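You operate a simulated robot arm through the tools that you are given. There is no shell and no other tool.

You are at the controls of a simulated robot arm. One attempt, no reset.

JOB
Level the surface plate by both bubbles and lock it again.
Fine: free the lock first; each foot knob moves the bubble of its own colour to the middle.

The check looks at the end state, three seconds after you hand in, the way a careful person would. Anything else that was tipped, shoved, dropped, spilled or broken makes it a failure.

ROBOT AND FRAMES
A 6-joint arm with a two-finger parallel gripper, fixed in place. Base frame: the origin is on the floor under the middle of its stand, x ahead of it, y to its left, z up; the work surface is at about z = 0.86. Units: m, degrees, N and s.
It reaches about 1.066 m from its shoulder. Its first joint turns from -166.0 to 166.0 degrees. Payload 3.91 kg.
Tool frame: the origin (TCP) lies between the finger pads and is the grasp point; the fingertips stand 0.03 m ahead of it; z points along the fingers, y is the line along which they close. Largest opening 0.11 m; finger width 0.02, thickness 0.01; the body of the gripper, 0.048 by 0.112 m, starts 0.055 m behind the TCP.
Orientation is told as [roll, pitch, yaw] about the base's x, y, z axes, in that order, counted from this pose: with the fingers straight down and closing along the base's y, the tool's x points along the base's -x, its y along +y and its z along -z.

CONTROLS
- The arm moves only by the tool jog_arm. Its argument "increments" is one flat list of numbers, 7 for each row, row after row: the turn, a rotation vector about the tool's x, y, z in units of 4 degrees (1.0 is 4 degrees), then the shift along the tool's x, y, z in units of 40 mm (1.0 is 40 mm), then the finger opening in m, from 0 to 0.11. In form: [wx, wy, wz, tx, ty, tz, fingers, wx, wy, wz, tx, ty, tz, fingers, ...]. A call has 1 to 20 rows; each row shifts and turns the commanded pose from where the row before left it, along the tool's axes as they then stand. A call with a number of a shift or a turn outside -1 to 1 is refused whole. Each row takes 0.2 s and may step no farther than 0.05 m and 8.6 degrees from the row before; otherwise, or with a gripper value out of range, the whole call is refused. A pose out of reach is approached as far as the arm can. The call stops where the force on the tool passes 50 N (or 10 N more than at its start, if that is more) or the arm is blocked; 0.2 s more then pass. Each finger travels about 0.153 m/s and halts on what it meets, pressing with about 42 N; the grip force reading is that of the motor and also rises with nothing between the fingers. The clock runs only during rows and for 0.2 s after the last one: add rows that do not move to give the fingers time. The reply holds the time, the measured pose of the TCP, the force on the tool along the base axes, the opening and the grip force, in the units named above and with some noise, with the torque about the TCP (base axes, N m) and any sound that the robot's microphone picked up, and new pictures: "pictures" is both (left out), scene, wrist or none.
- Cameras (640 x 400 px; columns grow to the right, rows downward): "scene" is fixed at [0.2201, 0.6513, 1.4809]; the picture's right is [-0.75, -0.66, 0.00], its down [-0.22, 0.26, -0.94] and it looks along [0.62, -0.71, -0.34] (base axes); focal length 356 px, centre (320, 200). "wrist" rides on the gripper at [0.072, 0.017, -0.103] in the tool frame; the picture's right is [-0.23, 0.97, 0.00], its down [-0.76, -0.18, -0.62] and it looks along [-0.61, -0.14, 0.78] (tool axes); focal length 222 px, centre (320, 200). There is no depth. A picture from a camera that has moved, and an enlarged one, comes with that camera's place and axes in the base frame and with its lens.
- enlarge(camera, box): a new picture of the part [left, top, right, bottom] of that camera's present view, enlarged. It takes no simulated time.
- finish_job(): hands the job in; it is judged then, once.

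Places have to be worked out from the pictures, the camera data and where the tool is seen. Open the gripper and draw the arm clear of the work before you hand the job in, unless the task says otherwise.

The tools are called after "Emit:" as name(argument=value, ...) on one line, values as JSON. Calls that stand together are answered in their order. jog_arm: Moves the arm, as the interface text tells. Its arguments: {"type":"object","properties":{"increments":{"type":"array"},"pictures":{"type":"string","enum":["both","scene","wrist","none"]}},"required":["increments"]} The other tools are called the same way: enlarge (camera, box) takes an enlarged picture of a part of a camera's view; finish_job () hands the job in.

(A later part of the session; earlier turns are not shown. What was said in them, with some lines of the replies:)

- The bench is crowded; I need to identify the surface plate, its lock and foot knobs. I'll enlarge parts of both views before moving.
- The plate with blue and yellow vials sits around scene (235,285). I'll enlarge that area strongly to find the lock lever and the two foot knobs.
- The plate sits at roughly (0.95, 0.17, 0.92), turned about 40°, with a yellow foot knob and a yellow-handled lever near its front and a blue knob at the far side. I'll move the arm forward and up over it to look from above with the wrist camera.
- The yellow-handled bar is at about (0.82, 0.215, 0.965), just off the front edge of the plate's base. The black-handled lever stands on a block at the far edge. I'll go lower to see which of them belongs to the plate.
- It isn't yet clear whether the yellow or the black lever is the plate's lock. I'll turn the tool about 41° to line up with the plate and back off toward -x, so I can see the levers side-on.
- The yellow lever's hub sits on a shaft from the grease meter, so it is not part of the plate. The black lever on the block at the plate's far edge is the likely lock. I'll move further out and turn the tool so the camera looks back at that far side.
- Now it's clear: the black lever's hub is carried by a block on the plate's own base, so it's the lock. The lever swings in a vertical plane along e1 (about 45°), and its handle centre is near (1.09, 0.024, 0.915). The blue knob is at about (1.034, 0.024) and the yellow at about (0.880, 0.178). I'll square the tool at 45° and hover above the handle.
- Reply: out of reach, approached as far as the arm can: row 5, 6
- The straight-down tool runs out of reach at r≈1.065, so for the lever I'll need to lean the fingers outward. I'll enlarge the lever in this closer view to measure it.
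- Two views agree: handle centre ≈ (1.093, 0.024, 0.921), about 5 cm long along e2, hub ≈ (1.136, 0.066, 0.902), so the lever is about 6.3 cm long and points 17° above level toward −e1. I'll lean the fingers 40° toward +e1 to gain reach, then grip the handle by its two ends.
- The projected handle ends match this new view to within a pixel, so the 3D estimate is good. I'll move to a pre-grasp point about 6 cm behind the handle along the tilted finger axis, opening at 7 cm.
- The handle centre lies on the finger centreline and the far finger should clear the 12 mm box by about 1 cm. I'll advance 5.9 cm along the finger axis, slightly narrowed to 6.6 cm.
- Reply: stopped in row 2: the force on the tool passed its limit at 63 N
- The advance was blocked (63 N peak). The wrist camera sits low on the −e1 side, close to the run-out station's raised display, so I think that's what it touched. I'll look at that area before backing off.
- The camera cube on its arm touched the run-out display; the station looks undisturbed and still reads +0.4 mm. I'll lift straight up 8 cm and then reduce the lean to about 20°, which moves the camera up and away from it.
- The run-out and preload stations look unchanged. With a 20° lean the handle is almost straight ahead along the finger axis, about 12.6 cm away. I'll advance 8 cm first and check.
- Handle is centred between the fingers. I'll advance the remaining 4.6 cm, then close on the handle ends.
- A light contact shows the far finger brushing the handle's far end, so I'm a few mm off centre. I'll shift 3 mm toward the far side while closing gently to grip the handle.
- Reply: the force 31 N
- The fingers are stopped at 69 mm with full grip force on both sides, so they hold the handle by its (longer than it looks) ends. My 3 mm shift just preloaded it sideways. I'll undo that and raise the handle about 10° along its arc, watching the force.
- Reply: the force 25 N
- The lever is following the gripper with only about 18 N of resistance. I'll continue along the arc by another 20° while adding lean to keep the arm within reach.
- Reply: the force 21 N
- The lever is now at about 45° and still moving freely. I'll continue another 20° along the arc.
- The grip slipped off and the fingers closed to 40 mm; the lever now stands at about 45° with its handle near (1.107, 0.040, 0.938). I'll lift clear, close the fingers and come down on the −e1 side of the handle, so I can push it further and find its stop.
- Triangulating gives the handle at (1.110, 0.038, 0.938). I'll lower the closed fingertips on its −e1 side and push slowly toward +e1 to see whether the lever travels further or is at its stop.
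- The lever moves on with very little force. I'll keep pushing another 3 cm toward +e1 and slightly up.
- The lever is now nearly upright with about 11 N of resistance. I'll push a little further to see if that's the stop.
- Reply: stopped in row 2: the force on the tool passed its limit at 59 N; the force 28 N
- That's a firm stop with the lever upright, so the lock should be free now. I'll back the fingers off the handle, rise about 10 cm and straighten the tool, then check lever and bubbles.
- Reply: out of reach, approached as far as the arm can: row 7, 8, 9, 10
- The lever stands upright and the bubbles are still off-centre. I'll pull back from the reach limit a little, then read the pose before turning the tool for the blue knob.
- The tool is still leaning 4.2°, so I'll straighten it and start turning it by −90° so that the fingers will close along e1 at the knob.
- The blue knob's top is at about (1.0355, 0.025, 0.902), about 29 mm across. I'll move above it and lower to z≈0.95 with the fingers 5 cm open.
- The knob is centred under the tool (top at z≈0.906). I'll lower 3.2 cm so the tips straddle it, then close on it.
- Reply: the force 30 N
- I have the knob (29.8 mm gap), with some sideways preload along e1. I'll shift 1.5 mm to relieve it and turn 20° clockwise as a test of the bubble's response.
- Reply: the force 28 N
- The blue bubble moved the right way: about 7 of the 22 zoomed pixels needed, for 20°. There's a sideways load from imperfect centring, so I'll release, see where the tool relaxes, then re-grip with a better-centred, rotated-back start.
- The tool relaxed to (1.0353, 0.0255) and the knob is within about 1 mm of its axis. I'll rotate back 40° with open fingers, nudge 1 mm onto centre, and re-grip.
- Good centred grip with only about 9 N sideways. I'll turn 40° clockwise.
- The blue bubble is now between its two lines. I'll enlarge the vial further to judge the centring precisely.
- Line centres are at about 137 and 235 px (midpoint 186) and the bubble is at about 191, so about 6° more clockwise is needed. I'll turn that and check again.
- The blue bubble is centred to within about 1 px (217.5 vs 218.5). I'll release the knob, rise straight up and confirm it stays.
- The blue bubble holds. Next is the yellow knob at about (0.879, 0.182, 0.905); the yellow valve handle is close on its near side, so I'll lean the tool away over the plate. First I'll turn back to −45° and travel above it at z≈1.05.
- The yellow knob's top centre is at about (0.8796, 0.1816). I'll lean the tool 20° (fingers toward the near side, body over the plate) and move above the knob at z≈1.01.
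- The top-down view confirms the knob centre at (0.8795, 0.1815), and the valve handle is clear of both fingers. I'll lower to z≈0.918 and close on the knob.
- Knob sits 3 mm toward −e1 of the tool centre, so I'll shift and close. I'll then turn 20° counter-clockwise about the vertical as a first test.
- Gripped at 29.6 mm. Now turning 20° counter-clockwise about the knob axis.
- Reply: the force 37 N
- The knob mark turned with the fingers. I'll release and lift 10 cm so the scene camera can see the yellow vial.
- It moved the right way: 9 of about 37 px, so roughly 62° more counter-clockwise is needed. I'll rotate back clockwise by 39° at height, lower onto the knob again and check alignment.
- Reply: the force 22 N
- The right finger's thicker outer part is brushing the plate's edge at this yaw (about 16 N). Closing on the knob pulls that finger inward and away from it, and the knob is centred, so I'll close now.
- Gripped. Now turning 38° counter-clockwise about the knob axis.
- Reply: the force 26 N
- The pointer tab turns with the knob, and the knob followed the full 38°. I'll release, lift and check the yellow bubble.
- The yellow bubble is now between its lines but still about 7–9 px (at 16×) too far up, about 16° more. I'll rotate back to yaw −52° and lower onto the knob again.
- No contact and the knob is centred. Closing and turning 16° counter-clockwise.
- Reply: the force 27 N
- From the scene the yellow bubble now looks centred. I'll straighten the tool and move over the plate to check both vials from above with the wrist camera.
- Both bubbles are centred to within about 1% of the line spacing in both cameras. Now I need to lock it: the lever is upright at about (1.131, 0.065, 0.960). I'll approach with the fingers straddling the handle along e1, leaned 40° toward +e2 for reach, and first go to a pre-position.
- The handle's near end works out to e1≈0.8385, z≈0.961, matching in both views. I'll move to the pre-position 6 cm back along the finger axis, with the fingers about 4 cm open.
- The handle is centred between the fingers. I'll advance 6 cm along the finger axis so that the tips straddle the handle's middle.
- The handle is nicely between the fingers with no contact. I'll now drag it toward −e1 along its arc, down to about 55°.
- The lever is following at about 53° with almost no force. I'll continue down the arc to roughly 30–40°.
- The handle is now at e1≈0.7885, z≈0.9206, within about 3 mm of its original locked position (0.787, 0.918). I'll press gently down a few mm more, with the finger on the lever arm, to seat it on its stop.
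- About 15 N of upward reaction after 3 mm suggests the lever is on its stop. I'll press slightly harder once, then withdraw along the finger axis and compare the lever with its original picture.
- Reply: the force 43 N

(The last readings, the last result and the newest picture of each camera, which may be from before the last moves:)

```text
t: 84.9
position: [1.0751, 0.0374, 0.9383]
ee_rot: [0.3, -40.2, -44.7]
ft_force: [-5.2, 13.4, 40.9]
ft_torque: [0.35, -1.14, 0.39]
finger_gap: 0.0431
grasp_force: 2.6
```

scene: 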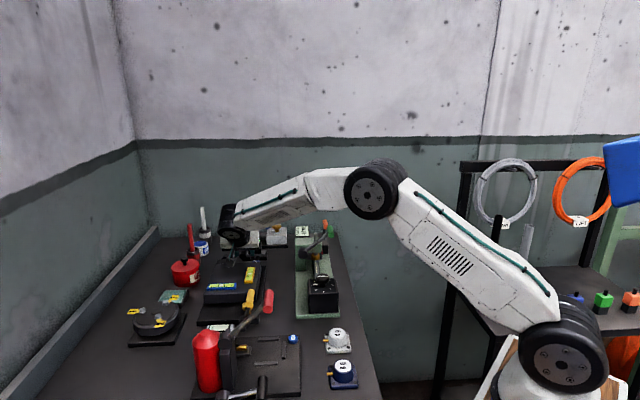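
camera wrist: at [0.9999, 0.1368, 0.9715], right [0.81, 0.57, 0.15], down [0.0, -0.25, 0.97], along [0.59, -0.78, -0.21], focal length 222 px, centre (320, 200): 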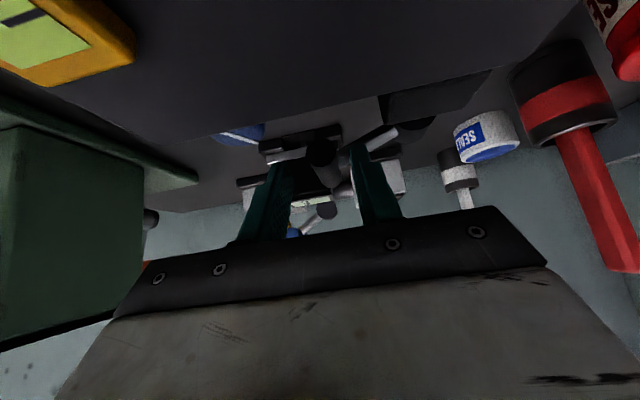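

Firm stop at 41 N. Withdrawing along the finger axis now, then up and clear.

Emit:
jog_arm(increments=[0, 0, 0, -0.08, 0, -0.1, 0.042, 0, 0, 0, -0.08, 0, -0.1, 0.042, 0, 0, 0, 0, 0, -0.5, 0.042, 0, 0, 0, 0, 0, -0.7, 0.042, 0, 0, 0, -0.2, 0, -0.8, 0.042, 0, 0, 0, -0.4, 0, -0.8, 0.042], pictures="both")

Emit:
enlarge(camera="scene", box=[210, 230, 280, 275])

Emit:
enlarge(camera="wrist", box=[220, 0, 420, 200])

```text
t: 86.3
position: [1.0382, 0.0754, 1.0451]
ee_rot: [-0.1, -39.8, -44.5]
ft_force: [0.7, -0.4, -0.3]
ft_torque: [-0.01, 0.02, 0.0]
finger_gap: 0.042
grasp_force: 0.0
camera wrist: at [0.9622, 0.1736, 1.0786], right [0.81, 0.57, 0.14], down [0.01, -0.25, 0.97], along [0.59, -0.78, -0.21], focal length 222 px, centre (320, 200)
```

scene: 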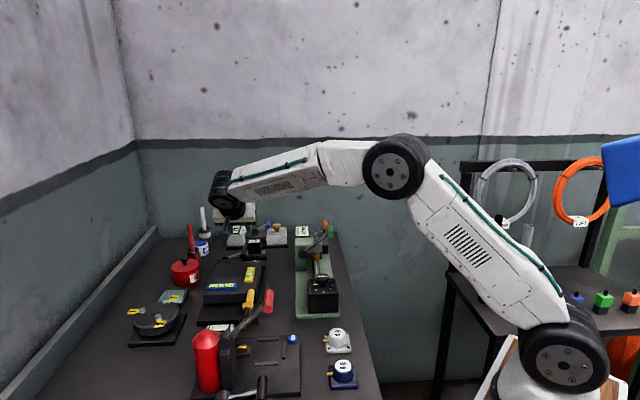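
wrist: 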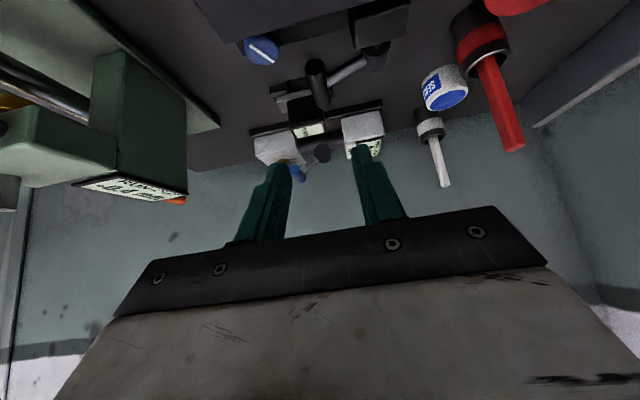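

```text
8.89 times, centred on (245, 252) of scene
camera zoom: at [0.2201, 0.6513, 1.4809], right [-0.75, -0.66, 0.0], down [-0.22, 0.26, -0.94], along [0.62, -0.71, -0.34], focal length 3166 px, centre (987, -267)
```

zoom: 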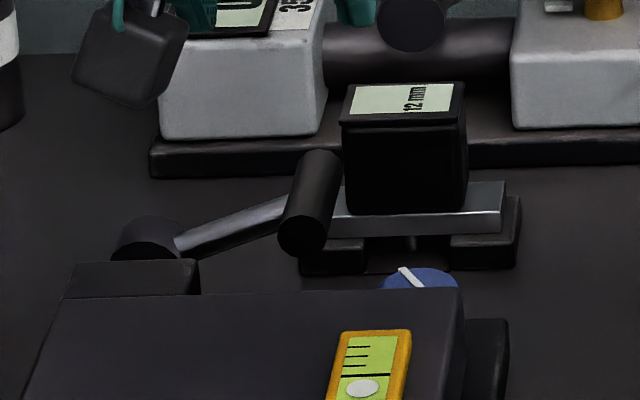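

```text
2.00 times, centred on (320, 100) of wrist
camera zoom: at [0.9622, 0.1736, 1.0786], right [0.81, 0.57, 0.14], down [0.01, -0.25, 0.97], along [0.59, -0.78, -0.21], focal length 444 px, centre (320, 400)
```

zoom: 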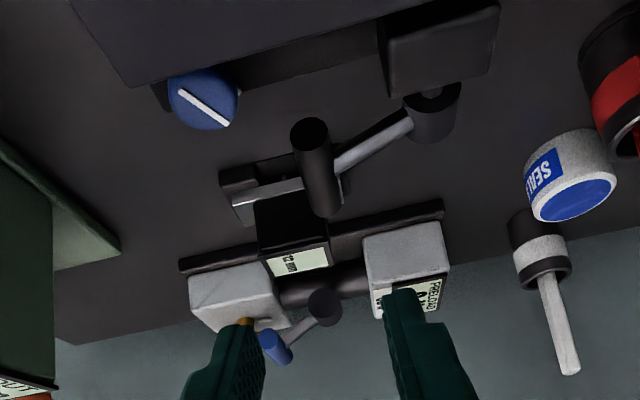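

The lever now matches its original locked picture (same handle and hub positions at 8.9×). Now checking both vials after locking and the neighbouring stations.

Emit:
enlarge(camera="scene", box=[248, 264, 268, 286])

Emit:
enlarge(camera="scene", box=[212, 280, 244, 294])

Emit:
enlarge(camera="scene", box=[220, 200, 380, 300])

Emit:
enlarge(camera="scene", box=[100, 200, 260, 300])

Emit:
enlarge(camera="scene", box=[100, 300, 260, 400])

Emit:
enlarge(camera="scene", box=[220, 300, 380, 400])

```text
16.00 times, centred on (258, 275) of scene
camera zoom: at [0.2201, 0.6513, 1.4809], right [-0.75, -0.66, 0.0], down [-0.22, 0.26, -0.94], along [0.62, -0.71, -0.34], focal length 5700 px, centre (1312, -1000)
```

zoom: 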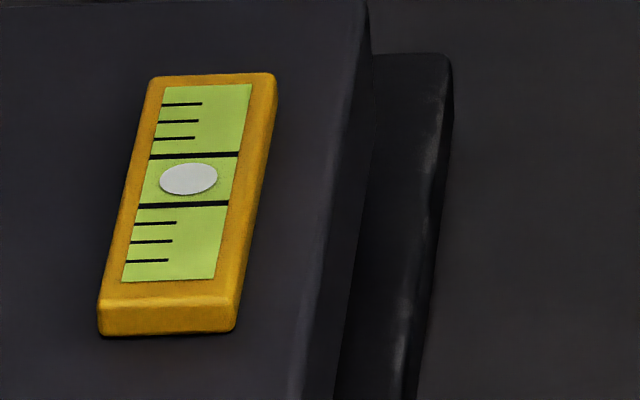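

```text
16.00 times, centred on (228, 287) of scene
camera zoom: at [0.2201, 0.6513, 1.4809], right [-0.75, -0.66, 0.0], down [-0.22, 0.26, -0.94], along [0.62, -0.71, -0.34], focal length 5700 px, centre (1792, -1192)
```

zoom: 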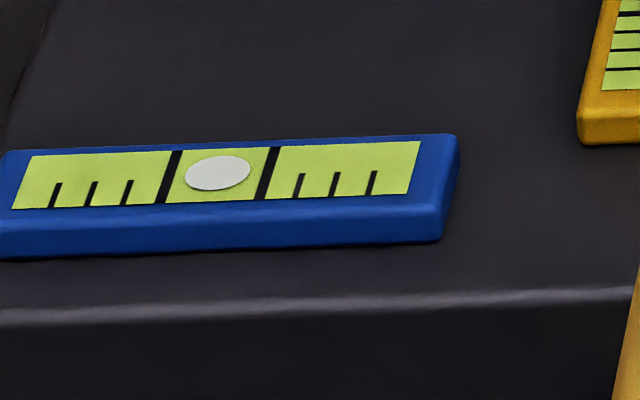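

```text
4.00 times, centred on (300, 250) of scene
camera zoom: at [0.2201, 0.6513, 1.4809], right [-0.75, -0.66, 0.0], down [-0.22, 0.26, -0.94], along [0.62, -0.71, -0.34], focal length 1425 px, centre (400, 0)
```

zoom: 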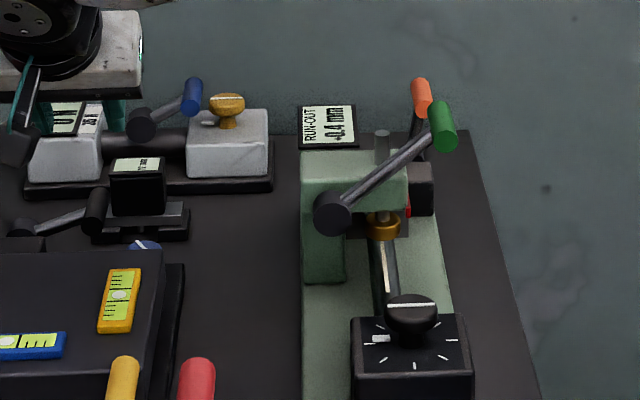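

```text
4.00 times, centred on (180, 250) of scene
camera zoom: at [0.2201, 0.6513, 1.4809], right [-0.75, -0.66, 0.0], down [-0.22, 0.26, -0.94], along [0.62, -0.71, -0.34], focal length 1425 px, centre (880, 0)
```

zoom: 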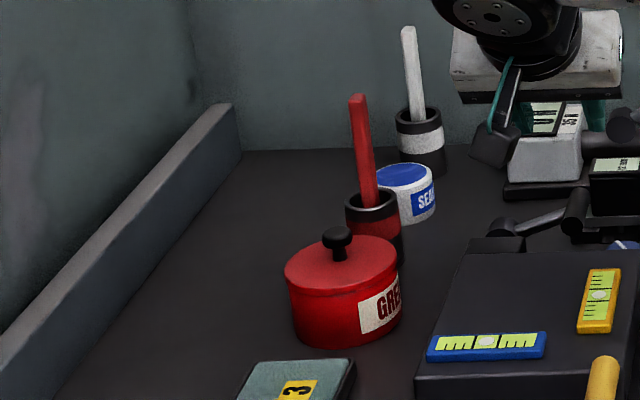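

```text
4.00 times, centred on (180, 350) of scene
camera zoom: at [0.2201, 0.6513, 1.4809], right [-0.75, -0.66, 0.0], down [-0.22, 0.26, -0.94], along [0.62, -0.71, -0.34], focal length 1425 px, centre (880, -400)
```

zoom: 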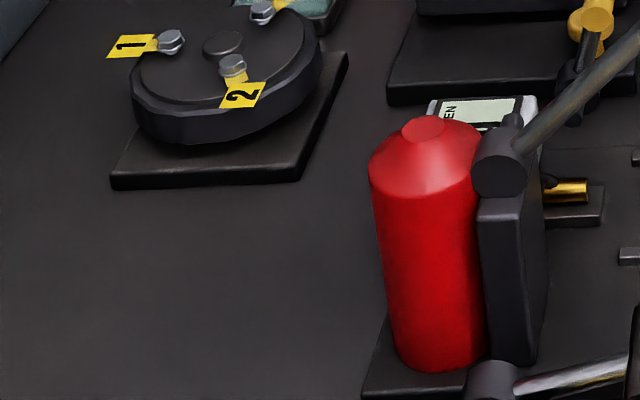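

```text
4.00 times, centred on (300, 350) of scene
camera zoom: at [0.2201, 0.6513, 1.4809], right [-0.75, -0.66, 0.0], down [-0.22, 0.26, -0.94], along [0.62, -0.71, -0.34], focal length 1425 px, centre (400, -400)
```

zoom: 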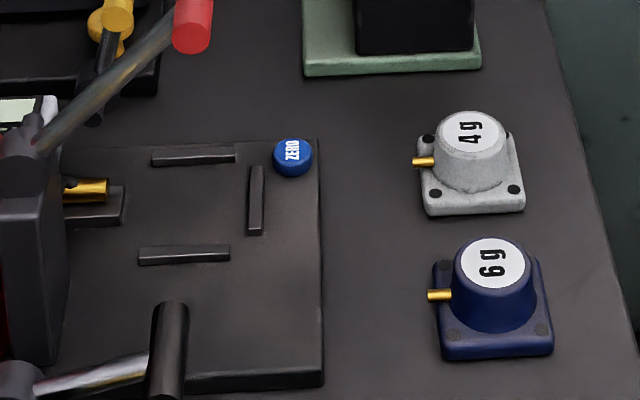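

Everything around the plate looks the same as at the start, both bubbles are centred and the lever is locked. I'll now open the gripper and draw the arm up and back, clear of the work.

Emit:
jog_arm(increments=[0, 0, 0, -0.6, 0, -0.72, 0.06, 0, 0, 0, -0.6, 0, -0.72, 0.08, 0, 0, 0, -0.6, 0, -0.72, 0.1, 0, 0, 0, -0.6, 0, -0.72, 0.11, 0, 0, 0, 0.426, -0.549, -0.3575, 0.11, 0, 0, 0, 0.426, -0.549, -0.3575, 0.11, 0, 0, 0, 0.426, -0.549, -0.3575, 0.11, 0, 0, 0, 0.426, -0.549, -0.3575, 0.11, 0, 0, 0, 0.426, -0.549, -0.3575, 0.11, 0, 0, 0, 0.426, -0.549, -0.3575, 0.11, 0, 0, 0, 0.426, -0.549, -0.3575, 0.11, 0, 0, 0, 0.426, -0.549, -0.3575, 0.11], pictures="scene")

Emit:
jog_arm(increments=[0, 1, 0, 0, 0, 0, 0.11, 0, 1, 0, 0, 0, 0, 0.11, 0, 1, 0, 0, 0, 0, 0.11, 0, 1, 0, 0, 0, 0, 0.11, 0, 1, 0, 0, 0, 0, 0.11, 0, 1, 0, 0, 0, 0, 0.11, 0, 1, 0, 0, 0, 0, 0.11, 0, 1, 0, 0, 0, 0, 0.11, 0, 1, 0, 0, 0, 0, 0.11, 0, 1, 0, 0, 0, 0, 0.11], pictures="both")

Emit:
enlarge(camera="scene", box=[190, 225, 290, 300])

```text
t: 88.9
position: [0.7844, 0.0781, 1.1915]
ee_rot: [0.0, -39.9, -44.7]
ft_force: [0.8, -0.6, -0.6]
ft_torque: [-0.04, 0.01, 0.0]
finger_gap: 0.1099
grasp_force: 0.1
```

scene: 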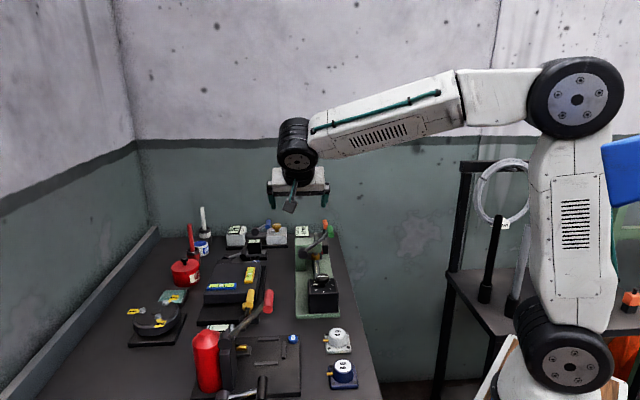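

```text
t: 91.1
position: [0.7879, 0.0752, 1.195]
ee_rot: [-0.1, 0.0, -44.6]
ft_force: [0.6, -0.4, 0.0]
ft_torque: [0.03, -0.04, -0.01]
finger_gap: 0.11
grasp_force: 0.0
camera wrist: at [0.7469, 0.1386, 1.2974], right [0.85, 0.53, 0.0], down [0.42, -0.66, 0.62], along [0.33, -0.53, -0.78], focal length 222 px, centre (320, 200)
```

scene: 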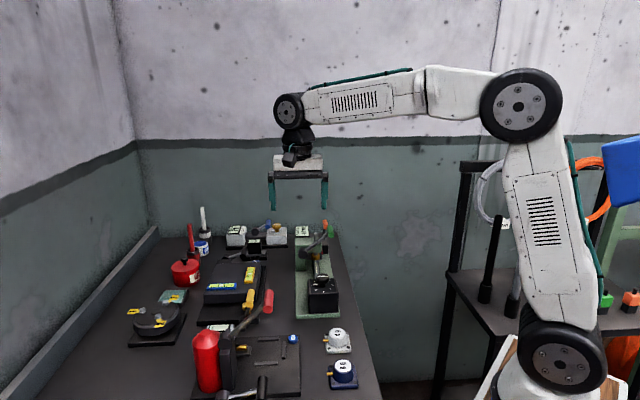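
wrist: 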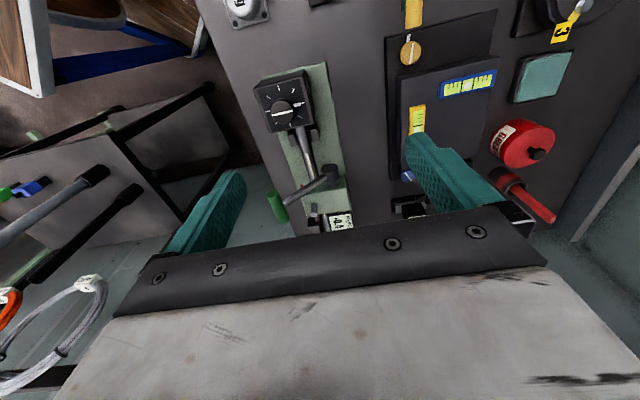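

```text
5.33 times, centred on (240, 262) of scene
camera zoom: at [0.2201, 0.6513, 1.4809], right [-0.75, -0.66, 0.0], down [-0.22, 0.26, -0.94], along [0.62, -0.71, -0.34], focal length 1900 px, centre (747, -133)
```

zoom: 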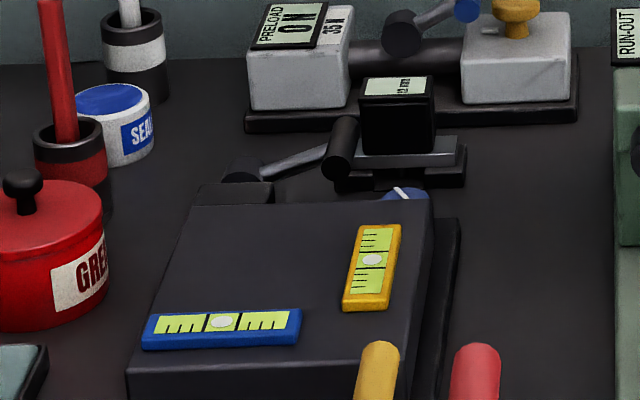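

Lever locked, both bubbles centred, nothing else moved. I'll pull the arm back a bit further toward its start pose so it's well clear.

Emit:
jog_arm(increments=[0, 0, 0, 0.593, -0.585, -0.125, 0.11, 0, 0, 0, 0.593, -0.585, -0.125, 0.11, 0, 0, 0, 0.593, -0.585, -0.125, 0.11, 0, 0, 0, 0.593, -0.585, -0.125, 0.11, 0, 0, 0, 0.593, -0.585, -0.125, 0.11, 0, 0, 0, 0.593, -0.585, -0.125, 0.11], pictures="scene")

Emit:
enlarge(camera="scene", box=[208, 257, 272, 297])

```text
t: 92.5
position: [0.5848, 0.0766, 1.2273]
ee_rot: [0.0, 0.0, -44.6]
ft_force: [0.6, 0.7, -0.3]
ft_torque: [-0.02, 0.04, -0.03]
finger_gap: 0.11
grasp_force: 0.1
```

scene: 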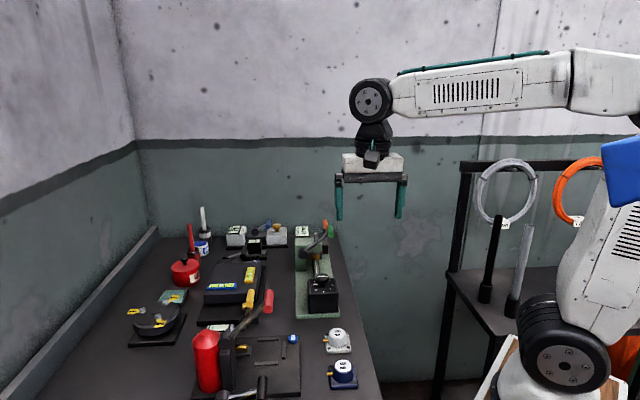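

```text
10.00 times, centred on (240, 277) of scene
camera zoom: at [0.2201, 0.6513, 1.4809], right [-0.75, -0.66, 0.0], down [-0.22, 0.26, -0.94], along [0.62, -0.71, -0.34], focal length 3562 px, centre (1120, -570)
```

zoom: 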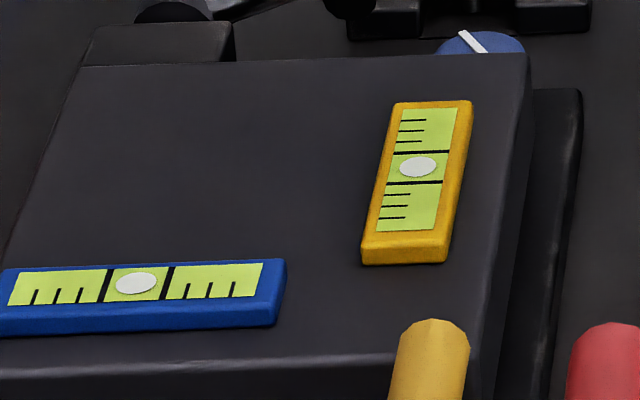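

Both bubbles sit centred between their lines, the lock lever is back on its locked stop, the gripper is open and the arm is clear of the work. I'm handing in the job.

Emit:
finish_job()

```text
The job is handed in.
```

The surface plate is level by both bubbles and locked again, and I've handed the job in. I don't have the check's verdict.

- **Level:** both bubbles sit midway between their centre lines, to within about 1% of the line spacing. I checked this in both cameras before locking. After locking, the scene camera showed no change.
- **Lock:** the lever is back where it started and seated on its stop. It took about 41 N of downward push with almost no further movement.
- **Contacts on the way:**
    - The wrist camera bumped the run-out station's display once, peaking at 63 N.
    - A finger brushed the plate's edge lightly while I was turning the yellow knob.
    - In the final pictures every nearby station, including the run-out reading of +0.4 mm, looked the same as at the start.
- **Arm:** the gripper is open and the arm is drawn back near its starting position.
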